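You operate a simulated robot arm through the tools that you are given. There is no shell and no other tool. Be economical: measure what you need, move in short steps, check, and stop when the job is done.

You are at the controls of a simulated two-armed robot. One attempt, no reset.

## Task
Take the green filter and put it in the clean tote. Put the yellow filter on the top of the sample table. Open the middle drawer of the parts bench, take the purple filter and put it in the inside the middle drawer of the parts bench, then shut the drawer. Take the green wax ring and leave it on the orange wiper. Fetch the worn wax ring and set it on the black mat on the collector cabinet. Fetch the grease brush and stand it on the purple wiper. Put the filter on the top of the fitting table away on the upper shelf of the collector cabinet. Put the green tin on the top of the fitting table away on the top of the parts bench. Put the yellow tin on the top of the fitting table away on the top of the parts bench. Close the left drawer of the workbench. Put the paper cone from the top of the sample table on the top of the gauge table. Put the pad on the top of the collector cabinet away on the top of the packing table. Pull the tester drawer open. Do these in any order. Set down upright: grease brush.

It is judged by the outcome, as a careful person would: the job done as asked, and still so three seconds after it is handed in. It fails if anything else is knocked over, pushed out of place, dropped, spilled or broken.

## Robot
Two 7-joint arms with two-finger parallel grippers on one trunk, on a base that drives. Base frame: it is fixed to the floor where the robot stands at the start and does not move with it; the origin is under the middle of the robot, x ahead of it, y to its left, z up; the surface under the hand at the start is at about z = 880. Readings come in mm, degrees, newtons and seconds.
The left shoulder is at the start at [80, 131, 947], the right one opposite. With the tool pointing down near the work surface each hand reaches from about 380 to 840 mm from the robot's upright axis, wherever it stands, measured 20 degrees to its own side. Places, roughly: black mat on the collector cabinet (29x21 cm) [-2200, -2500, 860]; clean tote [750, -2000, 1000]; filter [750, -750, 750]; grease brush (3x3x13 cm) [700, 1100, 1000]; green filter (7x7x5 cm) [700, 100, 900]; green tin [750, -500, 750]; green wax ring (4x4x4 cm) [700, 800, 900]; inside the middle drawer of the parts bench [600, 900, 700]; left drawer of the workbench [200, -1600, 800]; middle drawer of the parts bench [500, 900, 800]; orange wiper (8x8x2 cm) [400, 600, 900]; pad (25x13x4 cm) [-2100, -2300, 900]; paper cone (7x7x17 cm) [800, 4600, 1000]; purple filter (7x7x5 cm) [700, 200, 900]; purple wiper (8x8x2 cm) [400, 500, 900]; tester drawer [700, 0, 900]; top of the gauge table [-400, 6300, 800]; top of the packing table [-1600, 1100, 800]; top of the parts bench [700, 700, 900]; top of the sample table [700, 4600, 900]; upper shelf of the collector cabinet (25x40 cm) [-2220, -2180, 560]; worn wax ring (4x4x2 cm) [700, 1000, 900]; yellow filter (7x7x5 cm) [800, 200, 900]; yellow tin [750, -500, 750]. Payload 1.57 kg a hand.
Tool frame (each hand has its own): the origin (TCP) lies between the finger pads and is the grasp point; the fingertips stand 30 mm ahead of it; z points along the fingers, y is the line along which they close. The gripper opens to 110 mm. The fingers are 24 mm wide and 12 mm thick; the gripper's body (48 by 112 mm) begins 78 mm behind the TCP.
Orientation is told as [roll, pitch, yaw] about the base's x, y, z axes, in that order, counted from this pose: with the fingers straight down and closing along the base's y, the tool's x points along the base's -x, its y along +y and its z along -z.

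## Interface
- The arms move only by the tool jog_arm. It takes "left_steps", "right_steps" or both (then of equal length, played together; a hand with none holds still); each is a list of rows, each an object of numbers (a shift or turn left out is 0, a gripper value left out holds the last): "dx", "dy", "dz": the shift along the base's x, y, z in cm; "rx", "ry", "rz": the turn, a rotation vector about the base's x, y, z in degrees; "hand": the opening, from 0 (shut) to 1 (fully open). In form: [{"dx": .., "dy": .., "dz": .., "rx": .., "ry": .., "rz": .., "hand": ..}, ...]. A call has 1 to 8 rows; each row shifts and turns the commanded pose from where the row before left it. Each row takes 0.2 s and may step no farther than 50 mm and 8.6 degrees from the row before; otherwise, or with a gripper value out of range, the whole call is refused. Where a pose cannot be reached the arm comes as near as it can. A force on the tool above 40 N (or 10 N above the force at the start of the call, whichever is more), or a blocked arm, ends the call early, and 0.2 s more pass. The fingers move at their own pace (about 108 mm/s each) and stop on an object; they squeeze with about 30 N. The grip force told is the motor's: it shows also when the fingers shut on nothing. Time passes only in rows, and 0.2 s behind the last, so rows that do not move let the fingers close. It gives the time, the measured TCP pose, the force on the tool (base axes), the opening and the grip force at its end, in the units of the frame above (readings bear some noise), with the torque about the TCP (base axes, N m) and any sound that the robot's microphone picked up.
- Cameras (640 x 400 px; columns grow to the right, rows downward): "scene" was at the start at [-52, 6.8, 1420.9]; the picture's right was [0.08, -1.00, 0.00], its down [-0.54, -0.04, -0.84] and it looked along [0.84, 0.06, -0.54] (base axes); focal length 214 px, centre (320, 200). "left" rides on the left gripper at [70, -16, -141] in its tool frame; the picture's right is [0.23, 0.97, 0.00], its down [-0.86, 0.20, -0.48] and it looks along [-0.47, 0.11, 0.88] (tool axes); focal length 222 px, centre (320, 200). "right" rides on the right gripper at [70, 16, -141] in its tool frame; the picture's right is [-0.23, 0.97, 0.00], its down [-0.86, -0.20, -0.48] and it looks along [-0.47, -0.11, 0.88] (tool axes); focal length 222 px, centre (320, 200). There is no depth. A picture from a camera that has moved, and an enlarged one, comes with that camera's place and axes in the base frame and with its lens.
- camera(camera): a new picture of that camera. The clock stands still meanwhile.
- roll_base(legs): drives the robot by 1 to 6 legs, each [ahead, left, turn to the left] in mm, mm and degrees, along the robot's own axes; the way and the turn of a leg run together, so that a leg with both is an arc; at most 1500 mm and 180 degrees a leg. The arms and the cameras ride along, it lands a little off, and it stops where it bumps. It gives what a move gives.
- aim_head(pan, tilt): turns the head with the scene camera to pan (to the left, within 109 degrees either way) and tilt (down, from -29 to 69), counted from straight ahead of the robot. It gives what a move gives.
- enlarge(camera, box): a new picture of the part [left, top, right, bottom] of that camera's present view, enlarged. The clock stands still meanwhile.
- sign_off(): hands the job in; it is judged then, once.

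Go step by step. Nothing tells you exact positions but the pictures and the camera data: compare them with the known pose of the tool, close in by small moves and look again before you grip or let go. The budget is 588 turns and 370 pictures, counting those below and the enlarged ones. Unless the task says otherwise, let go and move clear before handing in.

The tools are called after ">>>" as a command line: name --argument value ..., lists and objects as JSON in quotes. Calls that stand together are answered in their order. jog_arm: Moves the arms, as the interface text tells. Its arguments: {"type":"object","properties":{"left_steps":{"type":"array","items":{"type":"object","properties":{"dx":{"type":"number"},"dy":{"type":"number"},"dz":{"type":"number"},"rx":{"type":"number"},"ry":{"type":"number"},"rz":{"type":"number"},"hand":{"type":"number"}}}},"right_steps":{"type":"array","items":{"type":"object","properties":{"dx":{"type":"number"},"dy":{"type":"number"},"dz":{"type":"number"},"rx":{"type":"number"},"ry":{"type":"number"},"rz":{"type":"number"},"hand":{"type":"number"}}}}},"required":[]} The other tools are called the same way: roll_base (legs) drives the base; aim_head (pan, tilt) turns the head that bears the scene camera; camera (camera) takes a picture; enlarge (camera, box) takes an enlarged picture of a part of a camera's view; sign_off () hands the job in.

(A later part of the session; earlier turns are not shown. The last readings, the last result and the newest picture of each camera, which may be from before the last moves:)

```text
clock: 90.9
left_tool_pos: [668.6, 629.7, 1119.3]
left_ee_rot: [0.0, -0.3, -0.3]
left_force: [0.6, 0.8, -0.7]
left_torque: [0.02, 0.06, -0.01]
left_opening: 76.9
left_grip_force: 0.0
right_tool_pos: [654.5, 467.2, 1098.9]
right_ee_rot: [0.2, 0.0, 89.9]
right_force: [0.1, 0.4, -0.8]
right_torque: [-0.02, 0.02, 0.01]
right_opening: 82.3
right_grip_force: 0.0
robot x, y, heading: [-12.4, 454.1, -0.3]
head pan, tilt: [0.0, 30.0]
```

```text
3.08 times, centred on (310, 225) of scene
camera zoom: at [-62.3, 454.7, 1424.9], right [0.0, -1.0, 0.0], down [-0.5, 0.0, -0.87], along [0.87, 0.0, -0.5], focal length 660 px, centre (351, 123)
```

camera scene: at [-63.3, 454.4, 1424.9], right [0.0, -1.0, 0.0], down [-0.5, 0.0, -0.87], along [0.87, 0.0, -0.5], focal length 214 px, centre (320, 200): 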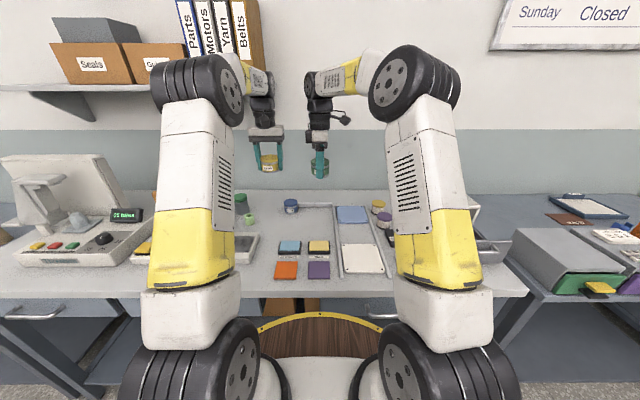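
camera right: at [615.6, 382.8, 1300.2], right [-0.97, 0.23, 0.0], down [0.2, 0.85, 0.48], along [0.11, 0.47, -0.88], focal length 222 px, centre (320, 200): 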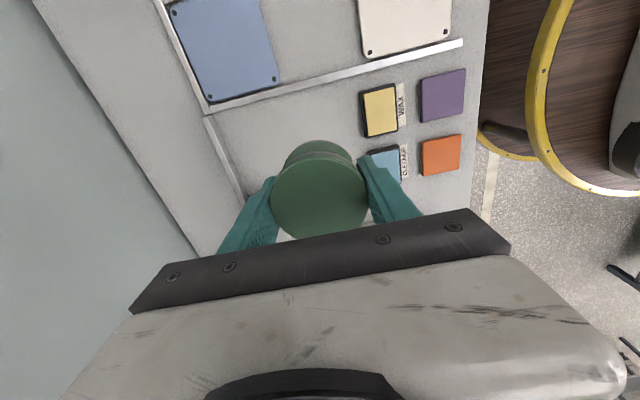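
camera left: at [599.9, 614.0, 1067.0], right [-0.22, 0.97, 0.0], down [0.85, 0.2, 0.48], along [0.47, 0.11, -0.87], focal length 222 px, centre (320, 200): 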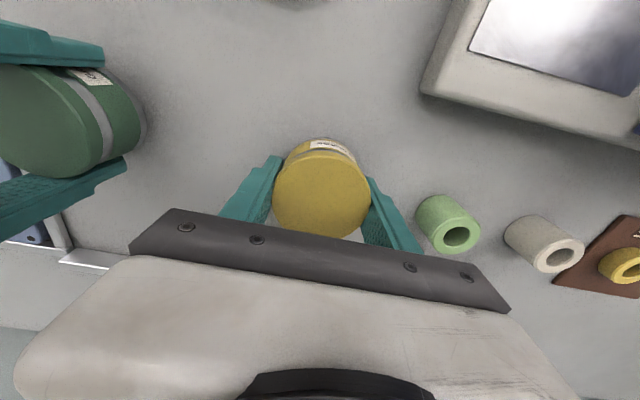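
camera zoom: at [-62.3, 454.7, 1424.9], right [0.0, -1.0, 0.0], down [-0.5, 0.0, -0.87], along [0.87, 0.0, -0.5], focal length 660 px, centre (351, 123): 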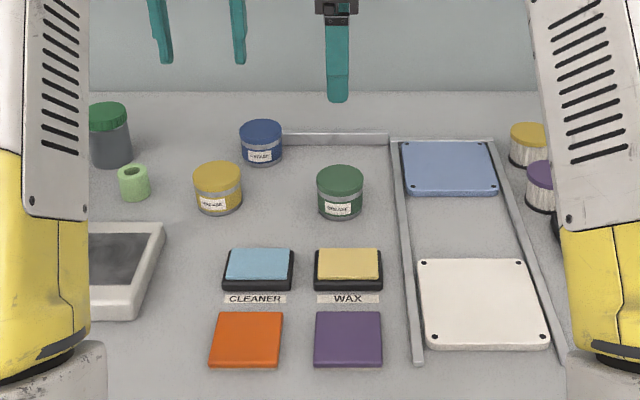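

Tins are placed. Next I'll take the green wax ring with the left hand from about (686,750).

>>> jog_arm --left_steps '[{"dx": 0.5, "dy": 4, "hand": 0.6}, {"dx": 0.6, "dy": 4}, {"dx": 0.6, "dy": 4}, {"dz": -4}, {"dz": -4}, {"dz": -4}, {}]' --right_steps '[{"dy": -3, "dx": -3}, {"dy": -4, "dx": -3}, {"dy": -4, "dx": -3}, {"dy": -4, "dx": -2}, {"dy": -4, "dx": -2}, {"dy": -2, "dx": -2}, {}]'

>>> camera --camera "left"

```text
clock: 92.5
left_tool_pos: [684.4, 749.9, 999.4]
left_ee_rot: [0.0, -0.4, -0.3]
left_force: [-0.6, -0.5, -0.8]
left_torque: [-0.01, 0.03, 0.01]
left_opening: 65.7
left_grip_force: 0.1
right_tool_pos: [504.7, 257.5, 1098.0]
right_ee_rot: [0.0, -0.1, 89.9]
right_force: [0.0, -0.1, -0.4]
right_torque: [0.02, 0.01, 0.01]
right_opening: 82.5
right_grip_force: 0.1
robot x, y, heading: [-15.3, 455.7, -0.1]
head pan, tilt: [0.0, 30.0]
```

```text
303 pictures are left
camera left: at [615.6, 733.7, 1141.0], right [-0.22, 0.97, 0.0], down [0.85, 0.2, 0.48], along [0.47, 0.11, -0.87], focal length 222 px, centre (320, 200)
```

left: 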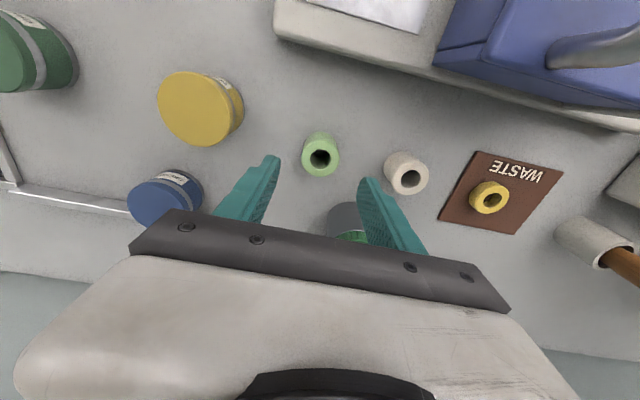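

>>> jog_arm --left_steps '[{"dz": -3}, {"dz": -3}, {"dz": -2.4}, {"hand": 0}, {}, {}, {"dz": 4}, {"dz": 4}]'

>>> camera --camera "left"

```text
clock: 94.3
left_tool_pos: [684.1, 752.0, 994.8]
left_ee_rot: [0.0, -0.5, -0.2]
left_force: [0.2, -0.3, -0.5]
left_torque: [0.0, 0.05, 0.03]
left_opening: 38.7
left_grip_force: 30.3
right_tool_pos: [505.7, 257.7, 1097.2]
right_ee_rot: [-0.1, -0.1, 89.9]
right_force: [0.9, 0.4, 0.5]
right_torque: [-0.01, 0.03, -0.03]
right_opening: 82.3
right_grip_force: 0.1
robot x, y, heading: [-12.3, 455.7, -0.1]
head pan, tilt: [0.0, 30.0]
```

```text
302 pictures are left
camera left: at [616.0, 734.2, 1136.5], right [-0.22, 0.97, 0.0], down [0.85, 0.2, 0.48], along [0.47, 0.11, -0.88], focal length 222 px, centre (320, 200)
```

left: 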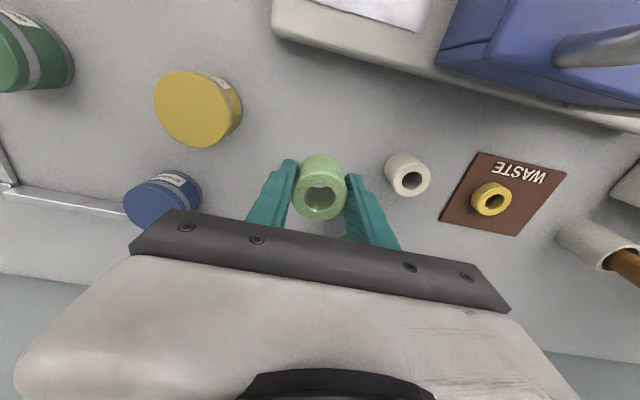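

>>> jog_arm --left_steps '[{"dz": 4.5}, {"dx": -3.95, "dy": -2.7}, {"dx": -3.95, "dy": -2.7}, {"dx": -3.95, "dy": -2.7}, {"dx": -3.95, "dy": -2.7}, {"dx": -3.95, "dy": -2.7}, {"dx": -3.95, "dy": -2.7}, {"dx": -3.8, "dy": -2.9}]'

>>> camera --camera "left"

>>> enlarge --camera "scene" --box '[220, 160, 400, 290]'

```text
clock: 96.1
left_tool_pos: [411.6, 561.5, 1040.0]
left_ee_rot: [0.0, -0.4, -0.2]
left_force: [-0.8, -1.0, -1.2]
left_torque: [0.03, 0.02, 0.01]
left_opening: 38.4
left_grip_force: 29.9
right_tool_pos: [506.6, 257.5, 1097.9]
right_ee_rot: [-0.1, -0.1, 89.7]
right_force: [0.8, 1.2, 0.1]
right_torque: [-0.01, 0.0, -0.03]
right_opening: 82.5
right_grip_force: 0.0
robot x, y, heading: [-16.2, 455.0, -0.4]
head pan, tilt: [0.0, 30.0]
```

```text
301 pictures are left
camera left: at [342.3, 544.3, 1181.3], right [-0.22, 0.97, 0.0], down [0.85, 0.2, 0.48], along [0.47, 0.11, -0.87], focal length 222 px, centre (320, 200)
```

left: 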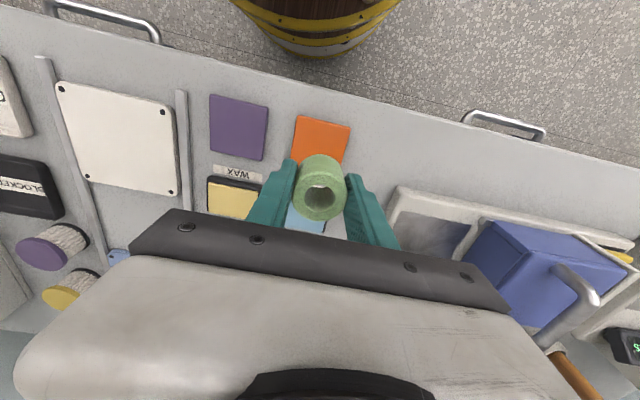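

```text
3.08 times, centred on (310, 225) of scene
camera zoom: at [-62.4, 454.8, 1424.9], right [0.0, -1.0, 0.0], down [-0.5, 0.0, -0.87], along [0.87, 0.0, -0.5], focal length 660 px, centre (351, 123)
```

zoom: 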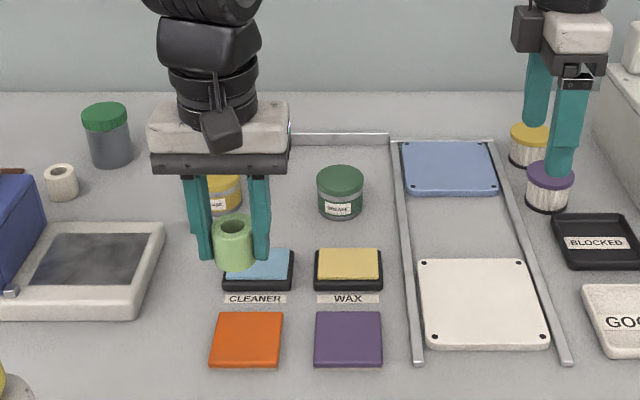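

>>> jog_arm --left_steps '[{"dz": -4}, {"dz": -3}, {"dz": -2.5}, {}]'

>>> enlarge --camera "scene" --box '[240, 200, 340, 290]'

```text
clock: 97.1
left_tool_pos: [410.3, 560.2, 944.7]
left_ee_rot: [0.0, -0.4, -0.2]
left_force: [0.3, -0.4, -0.3]
left_torque: [-0.02, 0.01, 0.02]
left_opening: 38.9
left_grip_force: 30.1
right_tool_pos: [504.9, 256.6, 1097.8]
right_ee_rot: [-0.1, 0.1, 89.8]
right_force: [-0.2, 0.2, -1.2]
right_torque: [-0.01, 0.0, 0.01]
right_opening: 82.5
right_grip_force: 0.2
robot x, y, heading: [-10.1, 458.1, -0.1]
head pan, tilt: [0.0, 30.0]
```

```text
4.44 times, centred on (290, 245) of scene
camera zoom: at [-62.8, 454.6, 1424.9], right [0.0, -1.0, 0.0], down [-0.5, 0.0, -0.87], along [0.87, 0.0, -0.5], focal length 953 px, centre (453, 0)
```

zoom: 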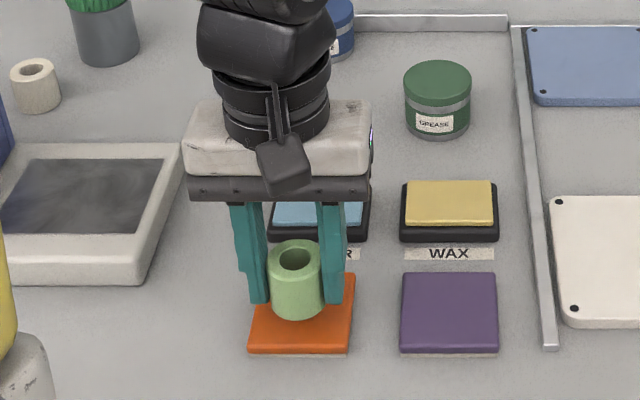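

>>> jog_arm --left_steps '[{"dz": -0.5}, {"dz": -0.4}, {"dz": -0.3}, {}]'

```text
clock: 98.1
left_tool_pos: [411.1, 561.1, 932.8]
left_ee_rot: [0.1, -0.4, -0.2]
left_force: [1.2, 0.1, -0.7]
left_torque: [0.0, 0.02, 0.01]
left_opening: 38.9
left_grip_force: 29.7
right_tool_pos: [506.0, 257.2, 1098.0]
right_ee_rot: [0.0, -0.1, 89.7]
right_force: [0.4, -0.4, -0.7]
right_torque: [-0.01, -0.02, -0.01]
right_opening: 82.5
right_grip_force: 0.0
robot x, y, heading: [-14.6, 450.5, -0.3]
head pan, tilt: [0.0, 30.0]
```

>>> jog_arm --left_steps '[{"dz": -0.3}, {"dz": -0.3}, {}]'

```text
clock: 98.9
left_tool_pos: [412.2, 560.6, 927.6]
left_ee_rot: [-0.1, -0.5, -0.2]
left_force: [-1.2, 1.3, 12.4]
left_torque: [0.16, 0.02, 0.01]
left_opening: 38.8
left_grip_force: 30.0
right_tool_pos: [506.0, 257.4, 1098.3]
right_ee_rot: [-0.1, -0.1, 89.7]
right_force: [-0.3, 0.0, 0.0]
right_torque: [0.0, -0.01, 0.01]
right_opening: 82.5
right_grip_force: 0.0
robot x, y, heading: [-14.6, 454.8, -0.3]
head pan, tilt: [0.0, 30.0]
```

Contact felt. I'll open gently and rise straight up.

>>> jog_arm --left_steps '[{"hand": 0.5}, {}, {"dz": 2}, {"dz": 4}, {"dz": 5}, {"dz": 5}, {"dz": 5}]'

>>> enlarge --camera "scene" --box '[220, 160, 400, 290]'

```text
clock: 100.5
left_tool_pos: [410.2, 559.5, 1137.3]
left_ee_rot: [0.0, -0.3, -0.2]
left_force: [0.5, -0.1, -0.4]
left_torque: [-0.03, 0.06, 0.0]
left_opening: 55.0
left_grip_force: 0.0
right_tool_pos: [506.2, 257.8, 1097.9]
right_ee_rot: [0.0, 0.0, 89.8]
right_force: [0.6, 0.6, -0.2]
right_torque: [0.02, 0.02, 0.0]
right_opening: 82.5
right_grip_force: 0.0
robot x, y, heading: [-12.0, 451.3, -0.1]
head pan, tilt: [0.0, 30.0]
```

```text
3.08 times, centred on (310, 225) of scene
camera zoom: at [-62.5, 454.5, 1424.9], right [0.0, -1.0, 0.0], down [-0.5, 0.0, -0.87], along [0.87, 0.0, -0.5], focal length 660 px, centre (351, 123)
```

zoom: 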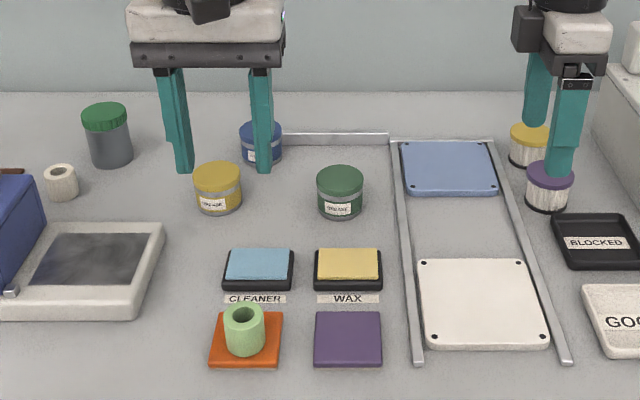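

Next the right hand takes the purple filter, turned to 45° to avoid the yellow one.

>>> jog_arm --right_steps '[{"dx": 2.6, "dy": -1.4, "rz": -7.5}, {"dx": 2.6, "dy": -1.3, "rz": -7.5}, {"dx": 2.6, "dy": -1.3, "rz": -7.5}, {"dx": 2.6, "dy": -1.3, "rz": -7.5}, {"dx": 2.6, "dy": -1.3, "rz": -7.5}, {"dx": 2.8, "dy": -1.4, "rz": -7.5}, {"dz": -4}, {}]' --left_steps '[{"dy": 3}, {"dy": 3}, {"dy": 3}, {"dy": 3}, {"dy": 3}, {}, {}, {}]'

>>> camera --camera "right"

```text
clock: 102.3
left_tool_pos: [410.0, 710.1, 1137.2]
left_ee_rot: [0.0, -0.4, -0.2]
left_force: [-0.3, 0.6, 0.1]
left_torque: [-0.03, -0.01, 0.01]
left_opening: 55.0
left_grip_force: 0.1
right_tool_pos: [664.3, 177.2, 1058.1]
right_ee_rot: [0.0, 0.0, 44.8]
right_force: [-0.5, -0.3, -0.3]
right_torque: [0.03, 0.0, -0.03]
right_opening: 82.6
right_grip_force: 0.0
robot x, y, heading: [-14.7, 450.4, -0.4]
head pan, tilt: [0.0, 30.0]
```

```text
297 pictures are left
camera right: at [603.9, 138.9, 1199.4], right [-0.53, 0.85, 0.0], down [0.75, 0.46, 0.48], along [0.41, 0.25, -0.88], focal length 222 px, centre (320, 200)
```

right: 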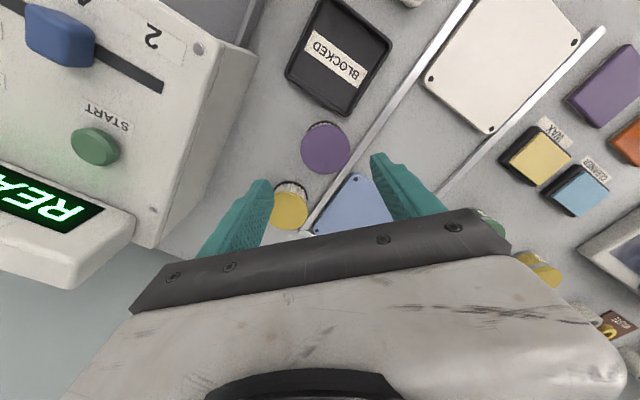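

>>> jog_arm --right_steps '[{"dy": 0.5, "dz": -4}, {"dz": -4}, {"dz": -3}, {"dz": -2.8}, {"hand": 0}, {}, {}]'

>>> camera --camera "right"

```text
clock: 103.9
left_tool_pos: [411.0, 710.7, 1137.9]
left_ee_rot: [-0.1, -0.4, -0.2]
left_force: [-0.6, 0.4, 0.2]
left_torque: [0.0, -0.01, 0.02]
left_opening: 54.9
left_grip_force: 0.0
right_tool_pos: [664.1, 183.1, 920.7]
right_ee_rot: [0.1, 0.0, 44.8]
right_force: [0.0, 0.0, -0.1]
right_torque: [0.03, 0.01, -0.02]
right_opening: 61.1
right_grip_force: 30.3
robot x, y, heading: [-14.0, 454.6, -0.2]
head pan, tilt: [0.0, 30.0]
```

```text
296 pictures are left
camera right: at [603.7, 144.7, 1061.1], right [-0.53, 0.85, 0.0], down [0.75, 0.46, 0.48], along [0.41, 0.25, -0.88], focal length 222 px, centre (320, 200)
```

right: 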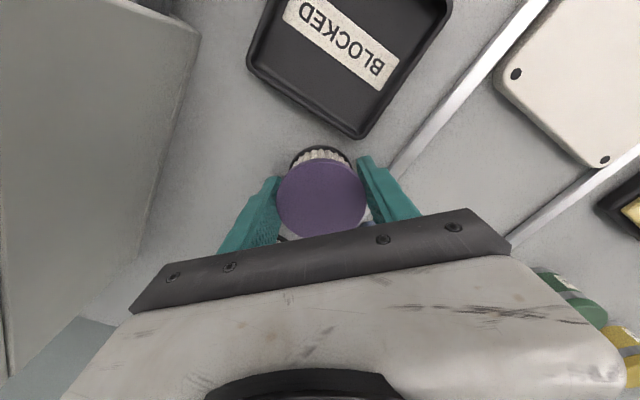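

>>> jog_arm --right_steps '[{"dz": 4}, {"dz": 5}, {"dz": 5}, {"dz": 5}, {"dz": 4}, {"dx": -4.9}, {"dx": -4.9}, {"dx": -4.9}]'

>>> roll_base --legs '[[-200, 0, 0], [0, 400, 0]]'

>>> camera --camera "scene"

>>> camera --camera "left"

```text
clock: 105.7
left_tool_pos: [409.8, 709.5, 1136.7]
left_ee_rot: [0.0, -0.4, -0.2]
left_force: [-0.1, 0.5, -0.4]
left_torque: [-0.03, 0.03, 0.0]
left_opening: 54.9
left_grip_force: 0.1
right_tool_pos: [518.3, 183.4, 1149.3]
right_ee_rot: [0.0, 0.1, 44.8]
right_force: [0.6, 1.0, -0.9]
right_torque: [0.03, 0.02, -0.03]
right_opening: 60.7
right_grip_force: 30.0
robot x, y, heading: [-11.9, 450.4, -0.3]
head pan, tilt: [0.0, 30.0]
```

```text
clock: 109.4
left_tool_pos: [211.1, 1111.5, 1137.2]
left_ee_rot: [0.0, -0.4, -0.1]
left_force: [-0.9, 0.0, -0.9]
left_torque: [0.01, -0.01, 0.04]
left_opening: 55.0
left_grip_force: 0.0
right_tool_pos: [320.5, 585.1, 1150.7]
right_ee_rot: [0.0, 0.0, 44.9]
right_force: [0.7, 0.4, -1.8]
right_torque: [0.01, -0.02, 0.03]
right_opening: 60.7
right_grip_force: 29.6
robot x, y, heading: [-210.9, 857.1, -0.3]
head pan, tilt: [0.0, 30.0]
```

```text
295 pictures are left
camera scene: at [-260.9, 855.9, 1424.9], right [0.0, -1.0, 0.0], down [-0.5, 0.0, -0.87], along [0.87, 0.0, -0.5], focal length 214 px, centre (320, 200)
```

scene: 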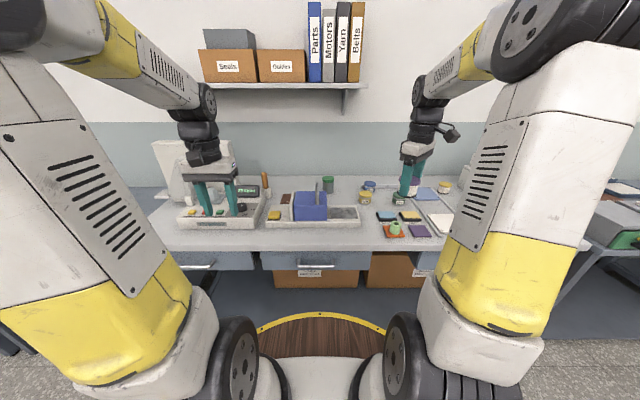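

```text
294 pictures are left
camera left: at [142.9, 1095.3, 1279.0], right [-0.23, 0.97, 0.0], down [0.85, 0.2, 0.48], along [0.47, 0.11, -0.87], focal length 222 px, centre (320, 200)
```

left: 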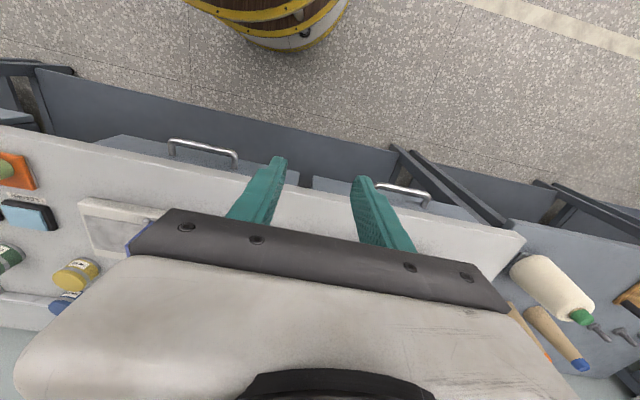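

>>> enlarge --camera "scene" --box '[230, 210, 400, 310]'

>>> enlarge --camera "left" --box '[60, 90, 320, 250]'

```text
3.76 times, centred on (315, 260) of scene
camera zoom: at [-260.9, 855.9, 1424.9], right [0.0, -1.0, 0.0], down [-0.5, 0.0, -0.87], along [0.87, 0.0, -0.5], focal length 807 px, centre (339, -26)
```

zoom: 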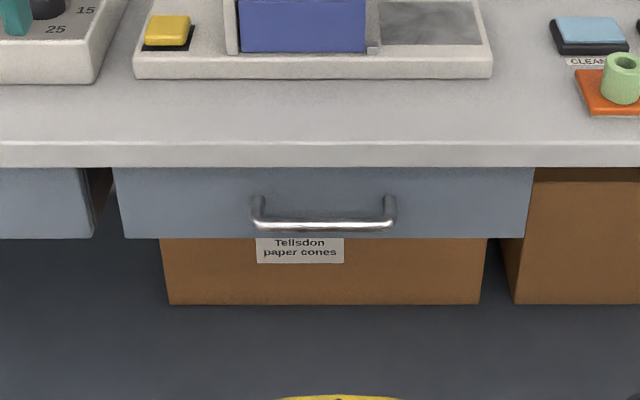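

```text
2.46 times, centred on (190, 170) of left
camera zoom: at [142.9, 1095.3, 1279.0], right [-0.23, 0.97, 0.0], down [0.85, 0.2, 0.48], along [0.47, 0.11, -0.87], focal length 547 px, centre (640, 274)
```

zoom: 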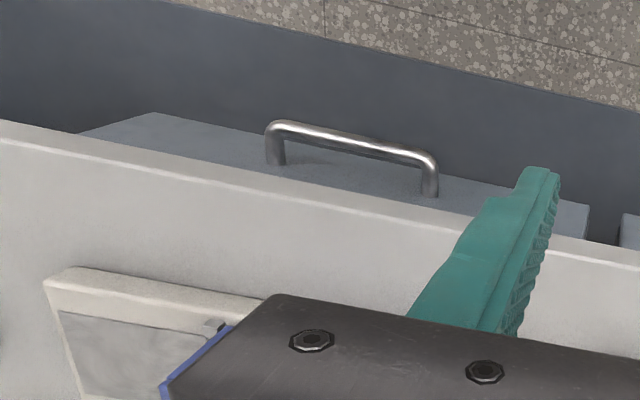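

The middle-drawer handle bar is at about (334,869,785), just under the bench overhang, so I need a horizontal tool. I'll turn the left hand to point forward with fingers closing vertically.

>>> jog_arm --left_steps '[{"rx": 4.95, "ry": -4.95, "rz": -4.95, "dx": 1}, {"rx": 4.95, "ry": -4.95, "rz": -4.95, "dx": 1}, {"rx": 4.95, "ry": -4.95, "rz": -4.95, "dx": 1}, {"rx": 4.95, "ry": -4.95, "rz": -4.95, "dx": 1}, {"rx": 4.95, "ry": -4.95, "rz": -4.95, "dx": 1}, {"rx": 4.95, "ry": -4.95, "rz": -4.95, "dx": 1}, {"rx": 4.95, "ry": -4.95, "rz": -4.95, "dx": 1}]'

>>> jog_arm --left_steps '[{"rx": 4.95, "ry": -4.95, "rz": -4.95, "dx": 1}, {"rx": 4.95, "ry": -4.95, "rz": -4.95, "dx": 1}, {"rx": 4.95, "ry": -4.95, "rz": -4.95}, {"rx": 4.95, "ry": -4.95, "rz": -4.95}, {"rx": 4.95, "ry": -4.95, "rz": -4.95}, {"rx": 4.95, "ry": -4.95, "rz": -4.95}, {"rx": 4.95, "ry": -4.95, "rz": -4.95}]'

>>> camera --camera "scene"

```text
clock: 111.0
left_tool_pos: [281.8, 1111.0, 1137.4]
left_ee_rot: [45.1, -19.7, -45.5]
left_force: [0.0, -0.2, -0.6]
left_torque: [0.02, -0.02, -0.03]
left_opening: 54.9
left_grip_force: 0.0
right_tool_pos: [319.8, 583.2, 1150.7]
right_ee_rot: [-0.1, 0.0, 44.8]
right_force: [-0.1, 0.3, -1.1]
right_torque: [0.04, 0.01, -0.03]
right_opening: 60.6
right_grip_force: 29.7
robot x, y, heading: [-209.6, 856.2, -0.2]
head pan, tilt: [0.0, 30.0]
```

```text
clock: 112.6
left_tool_pos: [355.6, 1134.6, 1194.2]
left_ee_rot: [89.8, 0.5, -90.1]
left_force: [1.6, -3.6, -0.1]
left_torque: [0.03, -0.04, 0.4]
left_opening: 55.0
left_grip_force: 0.2
left hand out of reach, approached as far as the arm can: row 2, 3, 4, 5, 6
right_tool_pos: [322.3, 586.5, 1149.4]
right_ee_rot: [0.0, 0.1, 44.9]
right_force: [-0.1, -0.2, -0.3]
right_torque: [-0.05, 0.08, -0.02]
right_opening: 60.8
right_grip_force: 30.4
robot x, y, heading: [-212.1, 860.1, -0.1]
head pan, tilt: [0.0, 30.0]
```

```text
291 pictures are left
camera scene: at [-259.1, 857.2, 1425.0], right [0.0, -1.0, 0.0], down [-0.5, 0.0, -0.87], along [0.87, 0.0, -0.5], focal length 214 px, centre (320, 200)
```

scene: 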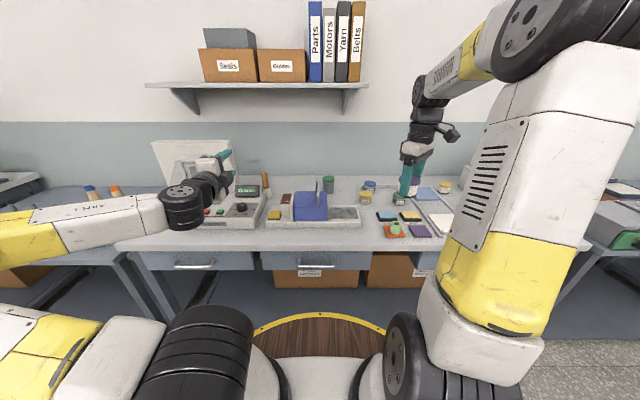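

>>> roll_base --legs '[[-130, -120, 0]]'

>>> jog_arm --left_steps '[{"dz": -4}, {"dz": -4, "dy": -2}, {"dz": -4, "dy": -2}, {"dz": -4, "dy": -2}]'

>>> camera --camera "scene"

```text
clock: 114.1
left_tool_pos: [225.4, 1011.9, 1194.3]
left_ee_rot: [90.0, 0.0, -90.4]
left_force: [-0.2, -0.2, -0.4]
left_torque: [0.02, 0.0, 0.01]
left_opening: 54.9
left_grip_force: 0.1
right_tool_pos: [189.0, 465.8, 1150.7]
right_ee_rot: [0.0, 0.0, 44.8]
right_force: [-0.6, 1.1, -0.5]
right_torque: [-0.04, -0.02, -0.01]
right_opening: 60.8
right_grip_force: 30.2
robot x, y, heading: [-338.4, 733.6, -0.2]
head pan, tilt: [0.0, 30.0]
```

```text
clock: 115.1
left_tool_pos: [245.5, 992.5, 1145.7]
left_ee_rot: [89.0, 0.2, -90.7]
left_force: [-0.2, 0.2, 0.1]
left_torque: [0.0, -0.01, 0.01]
left_opening: 55.1
left_grip_force: 0.0
left hand out of reach, approached as far as the arm can: row 1, 2, 3, 4
right_tool_pos: [190.2, 464.5, 1150.5]
right_ee_rot: [0.0, 0.0, 44.9]
right_force: [0.2, -0.1, 0.1]
right_torque: [-0.02, -0.01, -0.02]
right_opening: 60.5
right_grip_force: 30.1
robot x, y, heading: [-343.7, 731.6, -0.2]
head pan, tilt: [0.0, 30.0]
```

```text
290 pictures are left
camera scene: at [-391.7, 736.4, 1424.9], right [0.0, -1.0, 0.0], down [-0.5, 0.0, -0.87], along [0.87, 0.0, -0.5], focal length 214 px, centre (320, 200)
```

scene: 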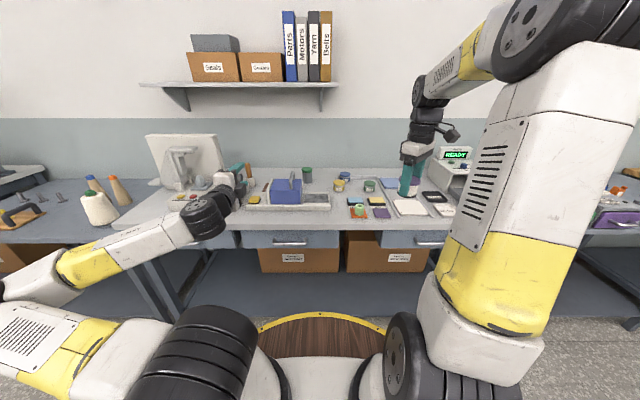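

>>> jog_arm --left_steps '[{"dx": 4}, {"dx": 4}, {"dx": 3}, {}]'

```text
clock: 116.1
left_tool_pos: [354.8, 996.4, 1165.6]
left_ee_rot: [89.6, 0.1, -90.5]
left_force: [-0.5, 0.7, -1.5]
left_torque: [0.0, 0.03, -0.01]
left_opening: 55.2
left_grip_force: 0.1
left hand out of reach, approached as far as the arm can: row 1, 2, 3
right_tool_pos: [191.6, 464.8, 1150.4]
right_ee_rot: [0.0, 0.1, 44.9]
right_force: [0.5, 0.4, -0.9]
right_torque: [0.03, 0.01, 0.01]
right_opening: 60.8
right_grip_force: 30.6
robot x, y, heading: [-343.0, 735.3, 0.0]
head pan, tilt: [0.0, 30.0]
```

The horizontal pose can't go low. A tool tilted about 40° from vertical clears the bench edge too, so I'll turn back toward down and lower.

>>> jog_arm --left_steps '[{"ry": 8.3, "dx": -1}, {"ry": 8.3, "dx": -2}, {"ry": 8.3, "dx": -2, "dz": -2}, {"ry": 8.3, "dx": -2, "dz": -3}, {"ry": 8.3, "dx": -2, "dz": -4}, {"ry": 8.5, "dz": -4}, {}]'

>>> camera --camera "scene"

```text
clock: 117.7
left_tool_pos: [263.4, 996.5, 1036.2]
left_ee_rot: [39.8, -0.3, -90.4]
left_force: [0.1, -0.6, 0.1]
left_torque: [0.02, 0.01, 0.0]
left_opening: 55.0
left_grip_force: 0.0
right_tool_pos: [189.3, 466.3, 1151.1]
right_ee_rot: [0.0, 0.0, 44.9]
right_force: [-0.3, -0.4, -0.9]
right_torque: [-0.01, -0.02, 0.01]
right_opening: 60.7
right_grip_force: 30.3
robot x, y, heading: [-338.0, 736.0, -0.3]
head pan, tilt: [0.0, 30.0]
```

```text
289 pictures are left
camera scene: at [-391.6, 736.3, 1424.9], right [0.0, -1.0, 0.0], down [-0.5, 0.0, -0.87], along [0.87, 0.0, -0.5], focal length 214 px, centre (320, 200)
```

scene: 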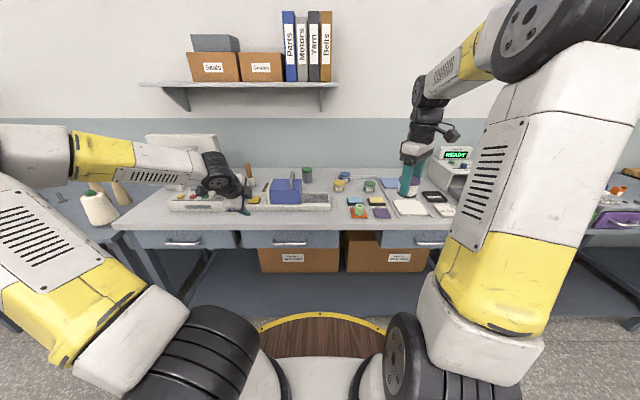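

>>> jog_arm --left_steps '[{"dy": -3, "dz": -3, "hand": 0.27}, {"dy": -3, "dz": -3}, {"dy": -3, "dz": -3}, {"dy": -3.7, "dz": -3}, {"dz": -4}, {}]'

>>> camera --camera "left"

>>> enlarge --camera "scene" --box '[200, 190, 380, 300]'

```text
clock: 119.1
left_tool_pos: [262.1, 868.9, 873.8]
left_ee_rot: [40.0, 0.0, -90.4]
left_force: [-0.1, 0.0, 0.2]
left_torque: [-0.01, 0.02, 0.0]
left_opening: 29.5
left_grip_force: 0.1
right_tool_pos: [190.1, 465.1, 1150.4]
right_ee_rot: [0.1, 0.0, 44.9]
right_force: [0.4, -0.2, 0.2]
right_torque: [0.0, -0.01, 0.05]
right_opening: 60.6
right_grip_force: 29.9
robot x, y, heading: [-339.0, 734.4, -0.2]
head pan, tilt: [0.0, 30.0]
```

```text
288 pictures are left
camera left: at [162.8, 938.2, 972.8], right [0.75, 0.22, 0.63], down [-0.16, -0.85, 0.5], along [0.64, -0.47, -0.6], focal length 222 px, centre (320, 200)
```

left: 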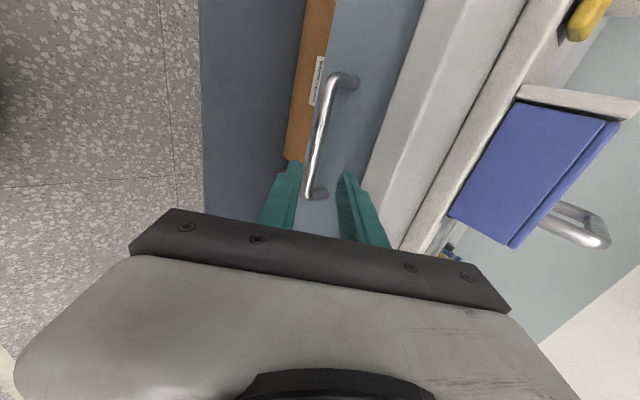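

```text
3.56 times, centred on (290, 245) of scene
camera zoom: at [-391.5, 736.3, 1424.9], right [0.0, -1.0, 0.0], down [-0.5, 0.0, -0.87], along [0.87, 0.0, -0.5], focal length 763 px, centre (427, 40)
```

zoom: 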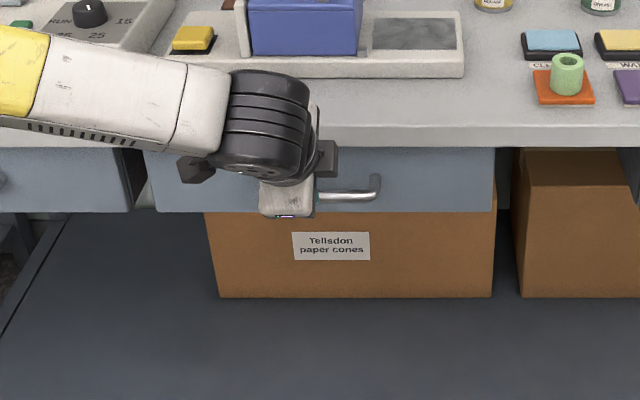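

>>> jog_arm --left_steps '[{"dx": 2, "dz": -2.4}, {"dx": 2, "dz": -2.4}, {"dx": 1, "dz": -1.2}, {}]'

>>> camera --camera "left"

```text
clock: 120.1
left_tool_pos: [313.1, 868.6, 815.1]
left_ee_rot: [40.0, -0.1, -90.4]
left_force: [-0.4, -0.3, 0.7]
left_torque: [0.02, -0.01, -0.02]
left_opening: 29.8
left_grip_force: 0.0
right_tool_pos: [188.9, 465.5, 1150.8]
right_ee_rot: [0.1, -0.1, 45.0]
right_force: [0.1, 0.5, -1.1]
right_torque: [-0.02, 0.02, 0.03]
right_opening: 60.8
right_grip_force: 29.7
robot x, y, heading: [-344.3, 735.3, -0.2]
head pan, tilt: [0.0, 30.0]
```

```text
286 pictures are left
camera left: at [213.0, 938.6, 913.2], right [0.75, 0.22, 0.63], down [-0.16, -0.85, 0.5], along [0.64, -0.47, -0.6], focal length 222 px, centre (320, 200)
```

left: 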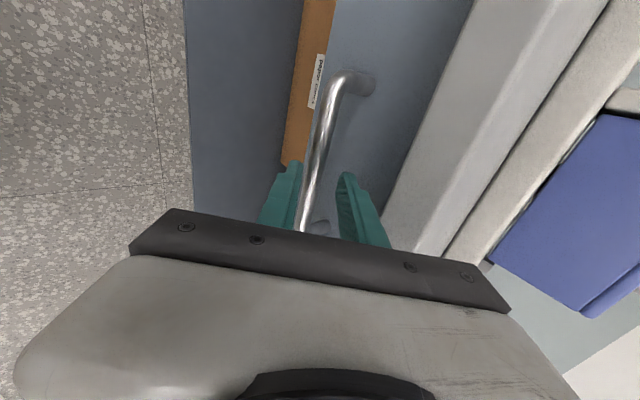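

>>> jog_arm --left_steps '[{"dx": 0.3, "dz": -0.8}, {"dx": 0.4, "dz": -0.6}, {}, {"hand": 0}, {}, {}]'

>>> camera --camera "left"

```text
clock: 121.5
left_tool_pos: [320.7, 869.7, 801.5]
left_ee_rot: [39.9, -0.2, -90.3]
left_force: [-5.2, 1.4, -6.3]
left_torque: [0.48, 0.16, -0.15]
left_opening: 14.9
left_grip_force: 31.4
right_tool_pos: [190.4, 465.6, 1150.7]
right_ee_rot: [0.0, 0.0, 44.9]
right_force: [-0.2, 0.3, -1.4]
right_torque: [0.01, -0.02, -0.02]
right_opening: 60.7
right_grip_force: 29.4
robot x, y, heading: [-341.5, 737.7, -0.3]
head pan, tilt: [0.0, 30.0]
```

```text
285 pictures are left
camera left: at [219.6, 938.5, 899.2], right [0.75, 0.22, 0.62], down [-0.16, -0.85, 0.5], along [0.64, -0.47, -0.6], focal length 222 px, centre (320, 200)
```

left: 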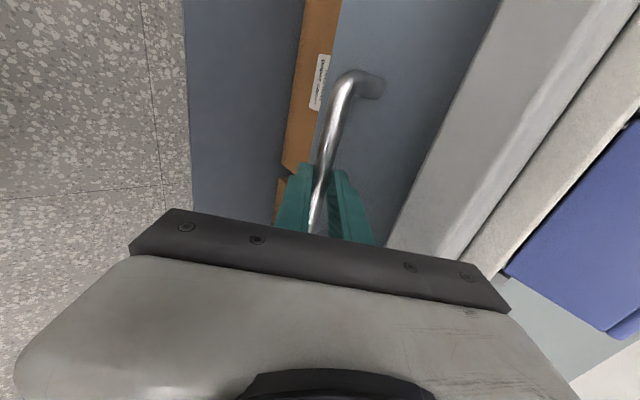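

Bar gripped; I'll pull the drawer with the arm.

>>> jog_arm --left_steps '[{"dx": -1.5}, {"dx": -2}, {"dx": -2}, {"dx": -2}, {"dx": -2}, {"dx": -2}, {"dx": -2}]'

>>> camera --camera "scene"

```text
clock: 123.1
left_tool_pos: [184.8, 867.9, 800.5]
left_ee_rot: [39.8, -0.1, -90.5]
left_force: [-0.6, -3.2, -25.4]
left_torque: [0.14, 0.36, -0.36]
left_opening: 14.6
left_grip_force: 30.6
right_tool_pos: [189.6, 466.2, 1151.3]
right_ee_rot: [0.0, 0.1, 44.9]
right_force: [0.0, 0.5, -0.5]
right_torque: [0.03, 0.03, 0.02]
right_opening: 60.7
right_grip_force: 30.0
robot x, y, heading: [-342.1, 739.6, -0.0]
head pan, tilt: [0.0, 30.0]
```

```text
284 pictures are left
camera scene: at [-390.8, 736.3, 1424.9], right [0.0, -1.0, 0.0], down [-0.5, 0.0, -0.87], along [0.87, 0.0, -0.5], focal length 214 px, centre (320, 200)
```

scene: 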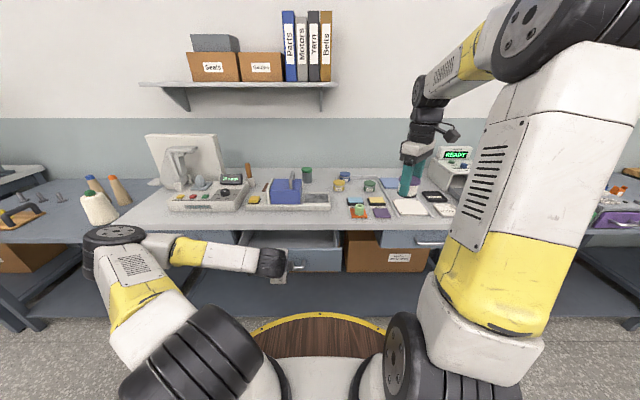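

>>> jog_arm --left_steps '[{"dx": -1.5, "dz": 0.1}, {"dx": -1.5, "dz": 0.1}, {"dx": -1.5}, {}]'

>>> enlarge --camera "scene" --box '[200, 190, 400, 310]'

>>> camera --camera "right"

```text
clock: 124.1
left_tool_pos: [161.7, 867.1, 798.1]
left_ee_rot: [40.4, -0.1, -90.3]
left_force: [0.4, 7.1, 35.9]
left_torque: [0.44, -0.52, -0.21]
left_opening: 14.5
left_grip_force: 31.0
left hand out of reach, approached as far as the arm can: row 2, 3
right_tool_pos: [189.3, 466.3, 1151.4]
right_ee_rot: [0.0, 0.0, 44.9]
right_force: [0.3, -0.6, -1.0]
right_torque: [-0.01, 0.0, 0.0]
right_opening: 60.6
right_grip_force: 30.3
robot x, y, heading: [-339.4, 735.5, 0.0]
head pan, tilt: [0.0, 30.0]
```

```text
3.20 times, centred on (300, 250) of scene
camera zoom: at [-392.4, 736.4, 1424.9], right [0.0, -1.0, 0.0], down [-0.5, 0.0, -0.87], along [0.87, 0.0, -0.5], focal length 686 px, centre (384, 40)
```

zoom: 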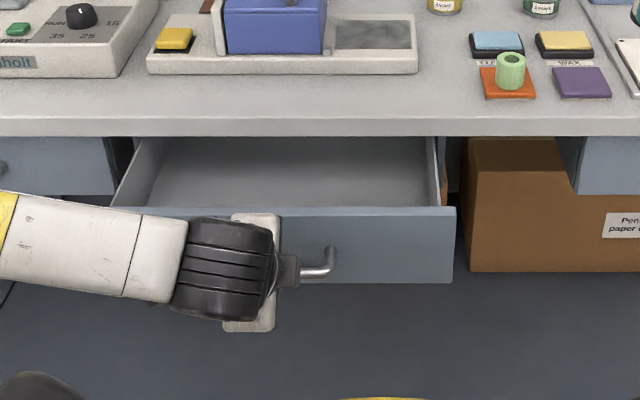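

```text
282 pictures are left
camera right: at [128.9, 427.7, 1291.8], right [-0.53, 0.85, 0.0], down [0.75, 0.46, 0.48], along [0.41, 0.25, -0.88], focal length 222 px, centre (320, 200)
```

right: 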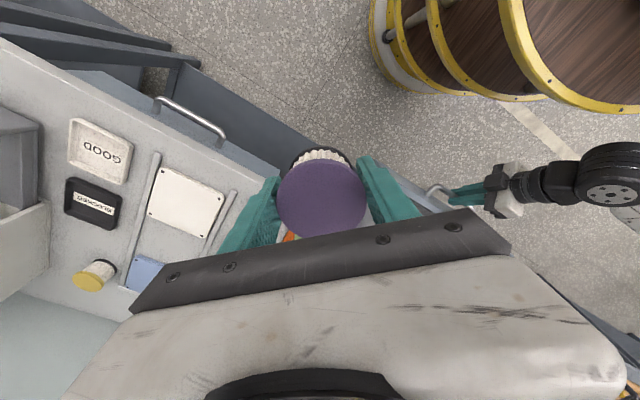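

The drawer is open about 16 cm. I'll turn the right hand square and bring the purple filter over the drawer at about (278,740).

>>> jog_arm --right_steps '[{"rz": -7.5, "dy": 4, "dx": 1.2}, {"rz": -7.5, "dy": 4, "dx": 1.2}, {"rz": -7.5, "dy": 4, "dx": 1.2}, {"rz": -7.5, "dy": 4, "dx": 1.3}, {"rz": -7.5, "dy": 4, "dx": 2}, {"rz": -7.5, "dy": 4, "dx": 2}, {"dy": 3.4, "dz": -3}, {"dz": -5}]'

>>> jog_arm --right_steps '[{"dz": -5}, {"dz": -5}, {"dz": -4}, {}]'

>>> camera --camera "right"

>>> enlarge --camera "scene" --box '[200, 190, 400, 310]'

```text
clock: 125.9
left_tool_pos: [160.7, 866.7, 795.9]
left_ee_rot: [40.3, -0.4, -90.5]
left_force: [-0.1, 1.9, 32.7]
left_torque: [0.03, -0.44, -0.47]
left_opening: 14.8
left_grip_force: 30.8
right_tool_pos: [279.0, 741.2, 1071.3]
right_ee_rot: [0.0, -0.1, -0.1]
right_force: [0.8, -0.2, -0.6]
right_torque: [-0.01, 0.0, 0.01]
right_opening: 60.6
right_grip_force: 29.5
robot x, y, heading: [-341.1, 736.7, 0.1]
head pan, tilt: [0.0, 30.0]
```

```text
clock: 126.9
left_tool_pos: [161.2, 865.7, 795.5]
left_ee_rot: [40.2, -0.3, -90.4]
left_force: [1.5, -2.2, 31.8]
left_torque: [0.02, -0.35, -0.44]
left_opening: 15.0
left_grip_force: 30.9
right_tool_pos: [277.9, 740.9, 928.8]
right_ee_rot: [0.0, -0.1, -0.2]
right_force: [0.8, -0.2, -1.2]
right_torque: [0.0, 0.04, -0.02]
right_opening: 60.6
right_grip_force: 30.0
robot x, y, heading: [-342.7, 737.8, 0.1]
head pan, tilt: [0.0, 30.0]
```

```text
281 pictures are left
camera right: at [210.0, 756.2, 1070.5], right [0.23, 0.97, 0.0], down [0.85, -0.2, 0.48], along [0.47, -0.11, -0.88], focal length 222 px, centre (320, 200)
```

right: 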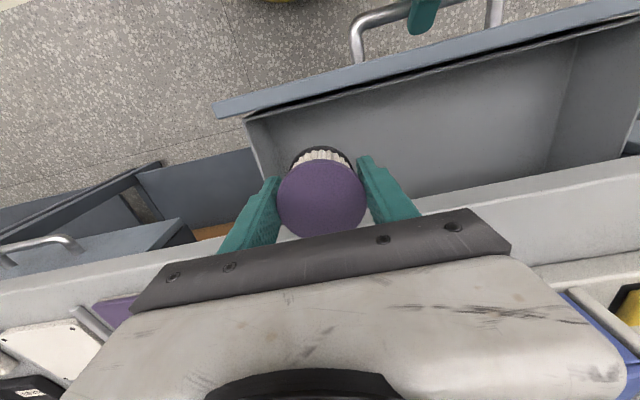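

```text
3.20 times, centred on (300, 250) of scene
camera zoom: at [-392.2, 736.1, 1424.9], right [0.0, -1.0, 0.0], down [-0.5, 0.0, -0.87], along [0.87, 0.0, -0.5], focal length 686 px, centre (384, 40)
```

zoom: 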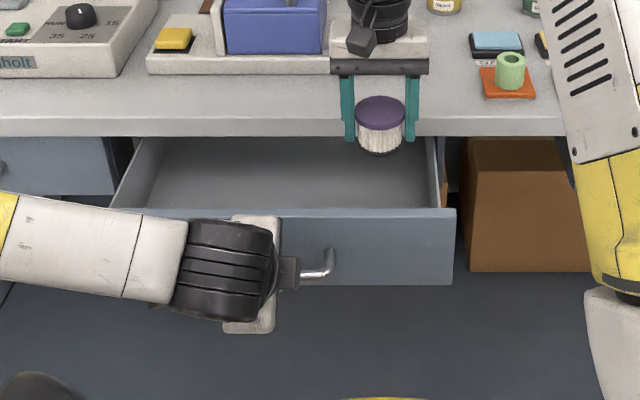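

>>> jog_arm --right_steps '[{"dy": 2.8}, {"dz": -4}, {"dz": -4}, {"dz": -4}, {"dz": -1}, {}]'

>>> camera --camera "right"

>>> enlarge --camera "scene" --box '[200, 190, 400, 310]'

```text
clock: 128.3
left_tool_pos: [159.8, 867.1, 796.0]
left_ee_rot: [40.0, -0.3, -90.3]
left_force: [0.9, -5.0, 28.2]
left_torque: [0.1, -0.33, -0.36]
left_opening: 14.7
left_grip_force: 30.5
right_tool_pos: [278.1, 768.1, 801.5]
right_ee_rot: [-0.1, 0.1, -0.1]
right_force: [-0.4, 0.1, -0.9]
right_torque: [0.0, 0.02, 0.01]
right_opening: 60.9
right_grip_force: 29.6
robot x, y, heading: [-343.0, 735.0, -0.2]
head pan, tilt: [0.0, 30.0]
```

```text
279 pictures are left
camera right: at [209.5, 783.1, 941.8], right [0.23, 0.97, 0.0], down [0.85, -0.2, 0.48], along [0.47, -0.11, -0.88], focal length 222 px, centre (320, 200)
```

right: 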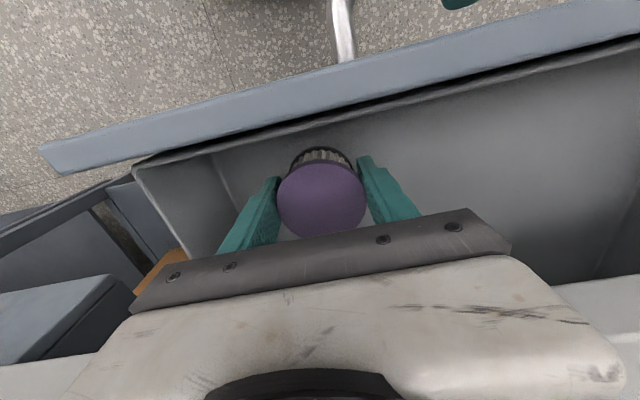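

```text
3.20 times, centred on (300, 250) of scene
camera zoom: at [-392.2, 736.0, 1424.9], right [0.0, -1.0, 0.0], down [-0.5, 0.0, -0.87], along [0.87, 0.0, -0.5], focal length 686 px, centre (384, 40)
```

zoom: 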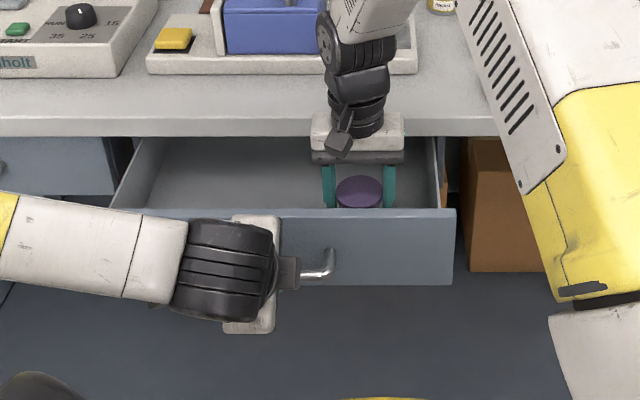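

>>> jog_arm --right_steps '[{"dz": -0.5}, {"dz": -0.5}, {"dz": -0.5}, {}]'

```text
clock: 129.3
left_tool_pos: [160.2, 866.0, 795.4]
left_ee_rot: [40.1, -0.4, -90.4]
left_force: [0.7, -6.2, 28.1]
left_torque: [0.07, -0.29, -0.4]
left_opening: 14.6
left_grip_force: 30.9
right_tool_pos: [277.8, 768.4, 785.5]
right_ee_rot: [0.0, -0.1, -0.1]
right_force: [-0.5, 0.1, -1.1]
right_torque: [0.01, 0.02, -0.03]
right_opening: 60.8
right_grip_force: 29.7
robot x, y, heading: [-342.7, 738.7, -0.0]
head pan, tilt: [0.0, 30.0]
```

>>> jog_arm --right_steps '[{"dz": -0.4}, {"dz": -0.4}, {}]'

```text
clock: 130.1
left_tool_pos: [160.7, 866.6, 796.3]
left_ee_rot: [40.1, -0.2, -90.4]
left_force: [0.5, -8.2, 27.8]
left_torque: [0.06, -0.29, -0.42]
left_opening: 14.8
left_grip_force: 31.0
right_tool_pos: [277.6, 768.1, 777.2]
right_ee_rot: [0.1, -0.1, -0.1]
right_force: [-0.3, -0.2, -0.9]
right_torque: [0.0, 0.01, -0.02]
right_opening: 60.8
right_grip_force: 29.8
robot x, y, heading: [-341.8, 736.2, -0.5]
head pan, tilt: [0.0, 30.0]
```

>>> jog_arm --right_steps '[{"dz": -0.4}, {"dz": -0.4}, {}]'

```text
clock: 130.9
left_tool_pos: [160.2, 866.8, 795.6]
left_ee_rot: [40.0, -0.2, -90.4]
left_force: [-1.5, -10.1, 24.6]
left_torque: [0.48, -0.31, -0.04]
left_opening: 14.7
left_grip_force: 30.7
right_tool_pos: [279.7, 768.1, 771.4]
right_ee_rot: [0.1, -0.4, -0.2]
right_force: [1.9, -1.1, 26.8]
right_torque: [0.01, -0.2, -0.03]
right_opening: 61.0
right_grip_force: 30.0
robot x, y, heading: [-341.9, 735.7, 0.0]
head pan, tilt: [0.0, 30.0]
```

Contact with the drawer floor. I'll release and lift.

>>> jog_arm --right_steps '[{"dz": 0.2}, {"hand": 0.75}, {}, {"dz": 3}, {"dz": 5}, {"dz": 5}, {"dz": 5}, {"dz": 5}]'

>>> jog_arm --right_steps '[{"dz": 5}, {"dz": 5}, {"dy": -5}, {"dy": -5}, {"dy": -5}, {"dy": -5}]'

>>> enlarge --camera "scene" --box '[200, 190, 400, 310]'

```text
clock: 132.7
left_tool_pos: [160.0, 865.7, 795.5]
left_ee_rot: [40.0, -0.2, -90.5]
left_force: [-1.2, -9.8, 26.9]
left_torque: [0.1, -0.26, -0.36]
left_opening: 14.7
left_grip_force: 30.7
right_tool_pos: [278.7, 768.3, 1002.3]
right_ee_rot: [0.0, 0.0, -0.3]
right_force: [-0.3, 0.4, 0.1]
right_torque: [0.0, 0.0, -0.03]
right_opening: 82.3
right_grip_force: 0.0
robot x, y, heading: [-344.1, 732.9, 0.1]
head pan, tilt: [0.0, 30.0]
```

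```text
clock: 134.1
left_tool_pos: [160.9, 866.5, 794.8]
left_ee_rot: [40.1, -0.3, -90.5]
left_force: [1.1, -11.4, 22.7]
left_torque: [0.6, -0.31, -0.03]
left_opening: 14.8
left_grip_force: 31.2
right_tool_pos: [278.8, 568.3, 1101.0]
right_ee_rot: [0.0, 0.0, 0.0]
right_force: [0.7, -0.6, 0.2]
right_torque: [-0.02, 0.02, 0.0]
right_opening: 82.5
right_grip_force: 0.0
robot x, y, heading: [-338.4, 737.2, 0.0]
head pan, tilt: [0.0, 30.0]
```

```text
3.20 times, centred on (300, 250) of scene
camera zoom: at [-392.0, 736.1, 1424.9], right [0.0, -1.0, 0.0], down [-0.5, 0.0, -0.87], along [0.87, 0.0, -0.5], focal length 686 px, centre (384, 40)
```

zoom: 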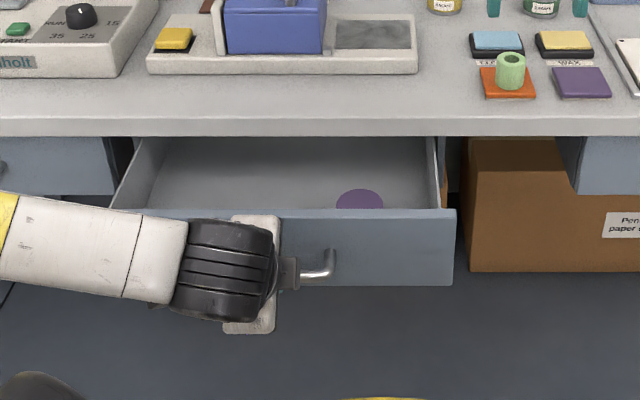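

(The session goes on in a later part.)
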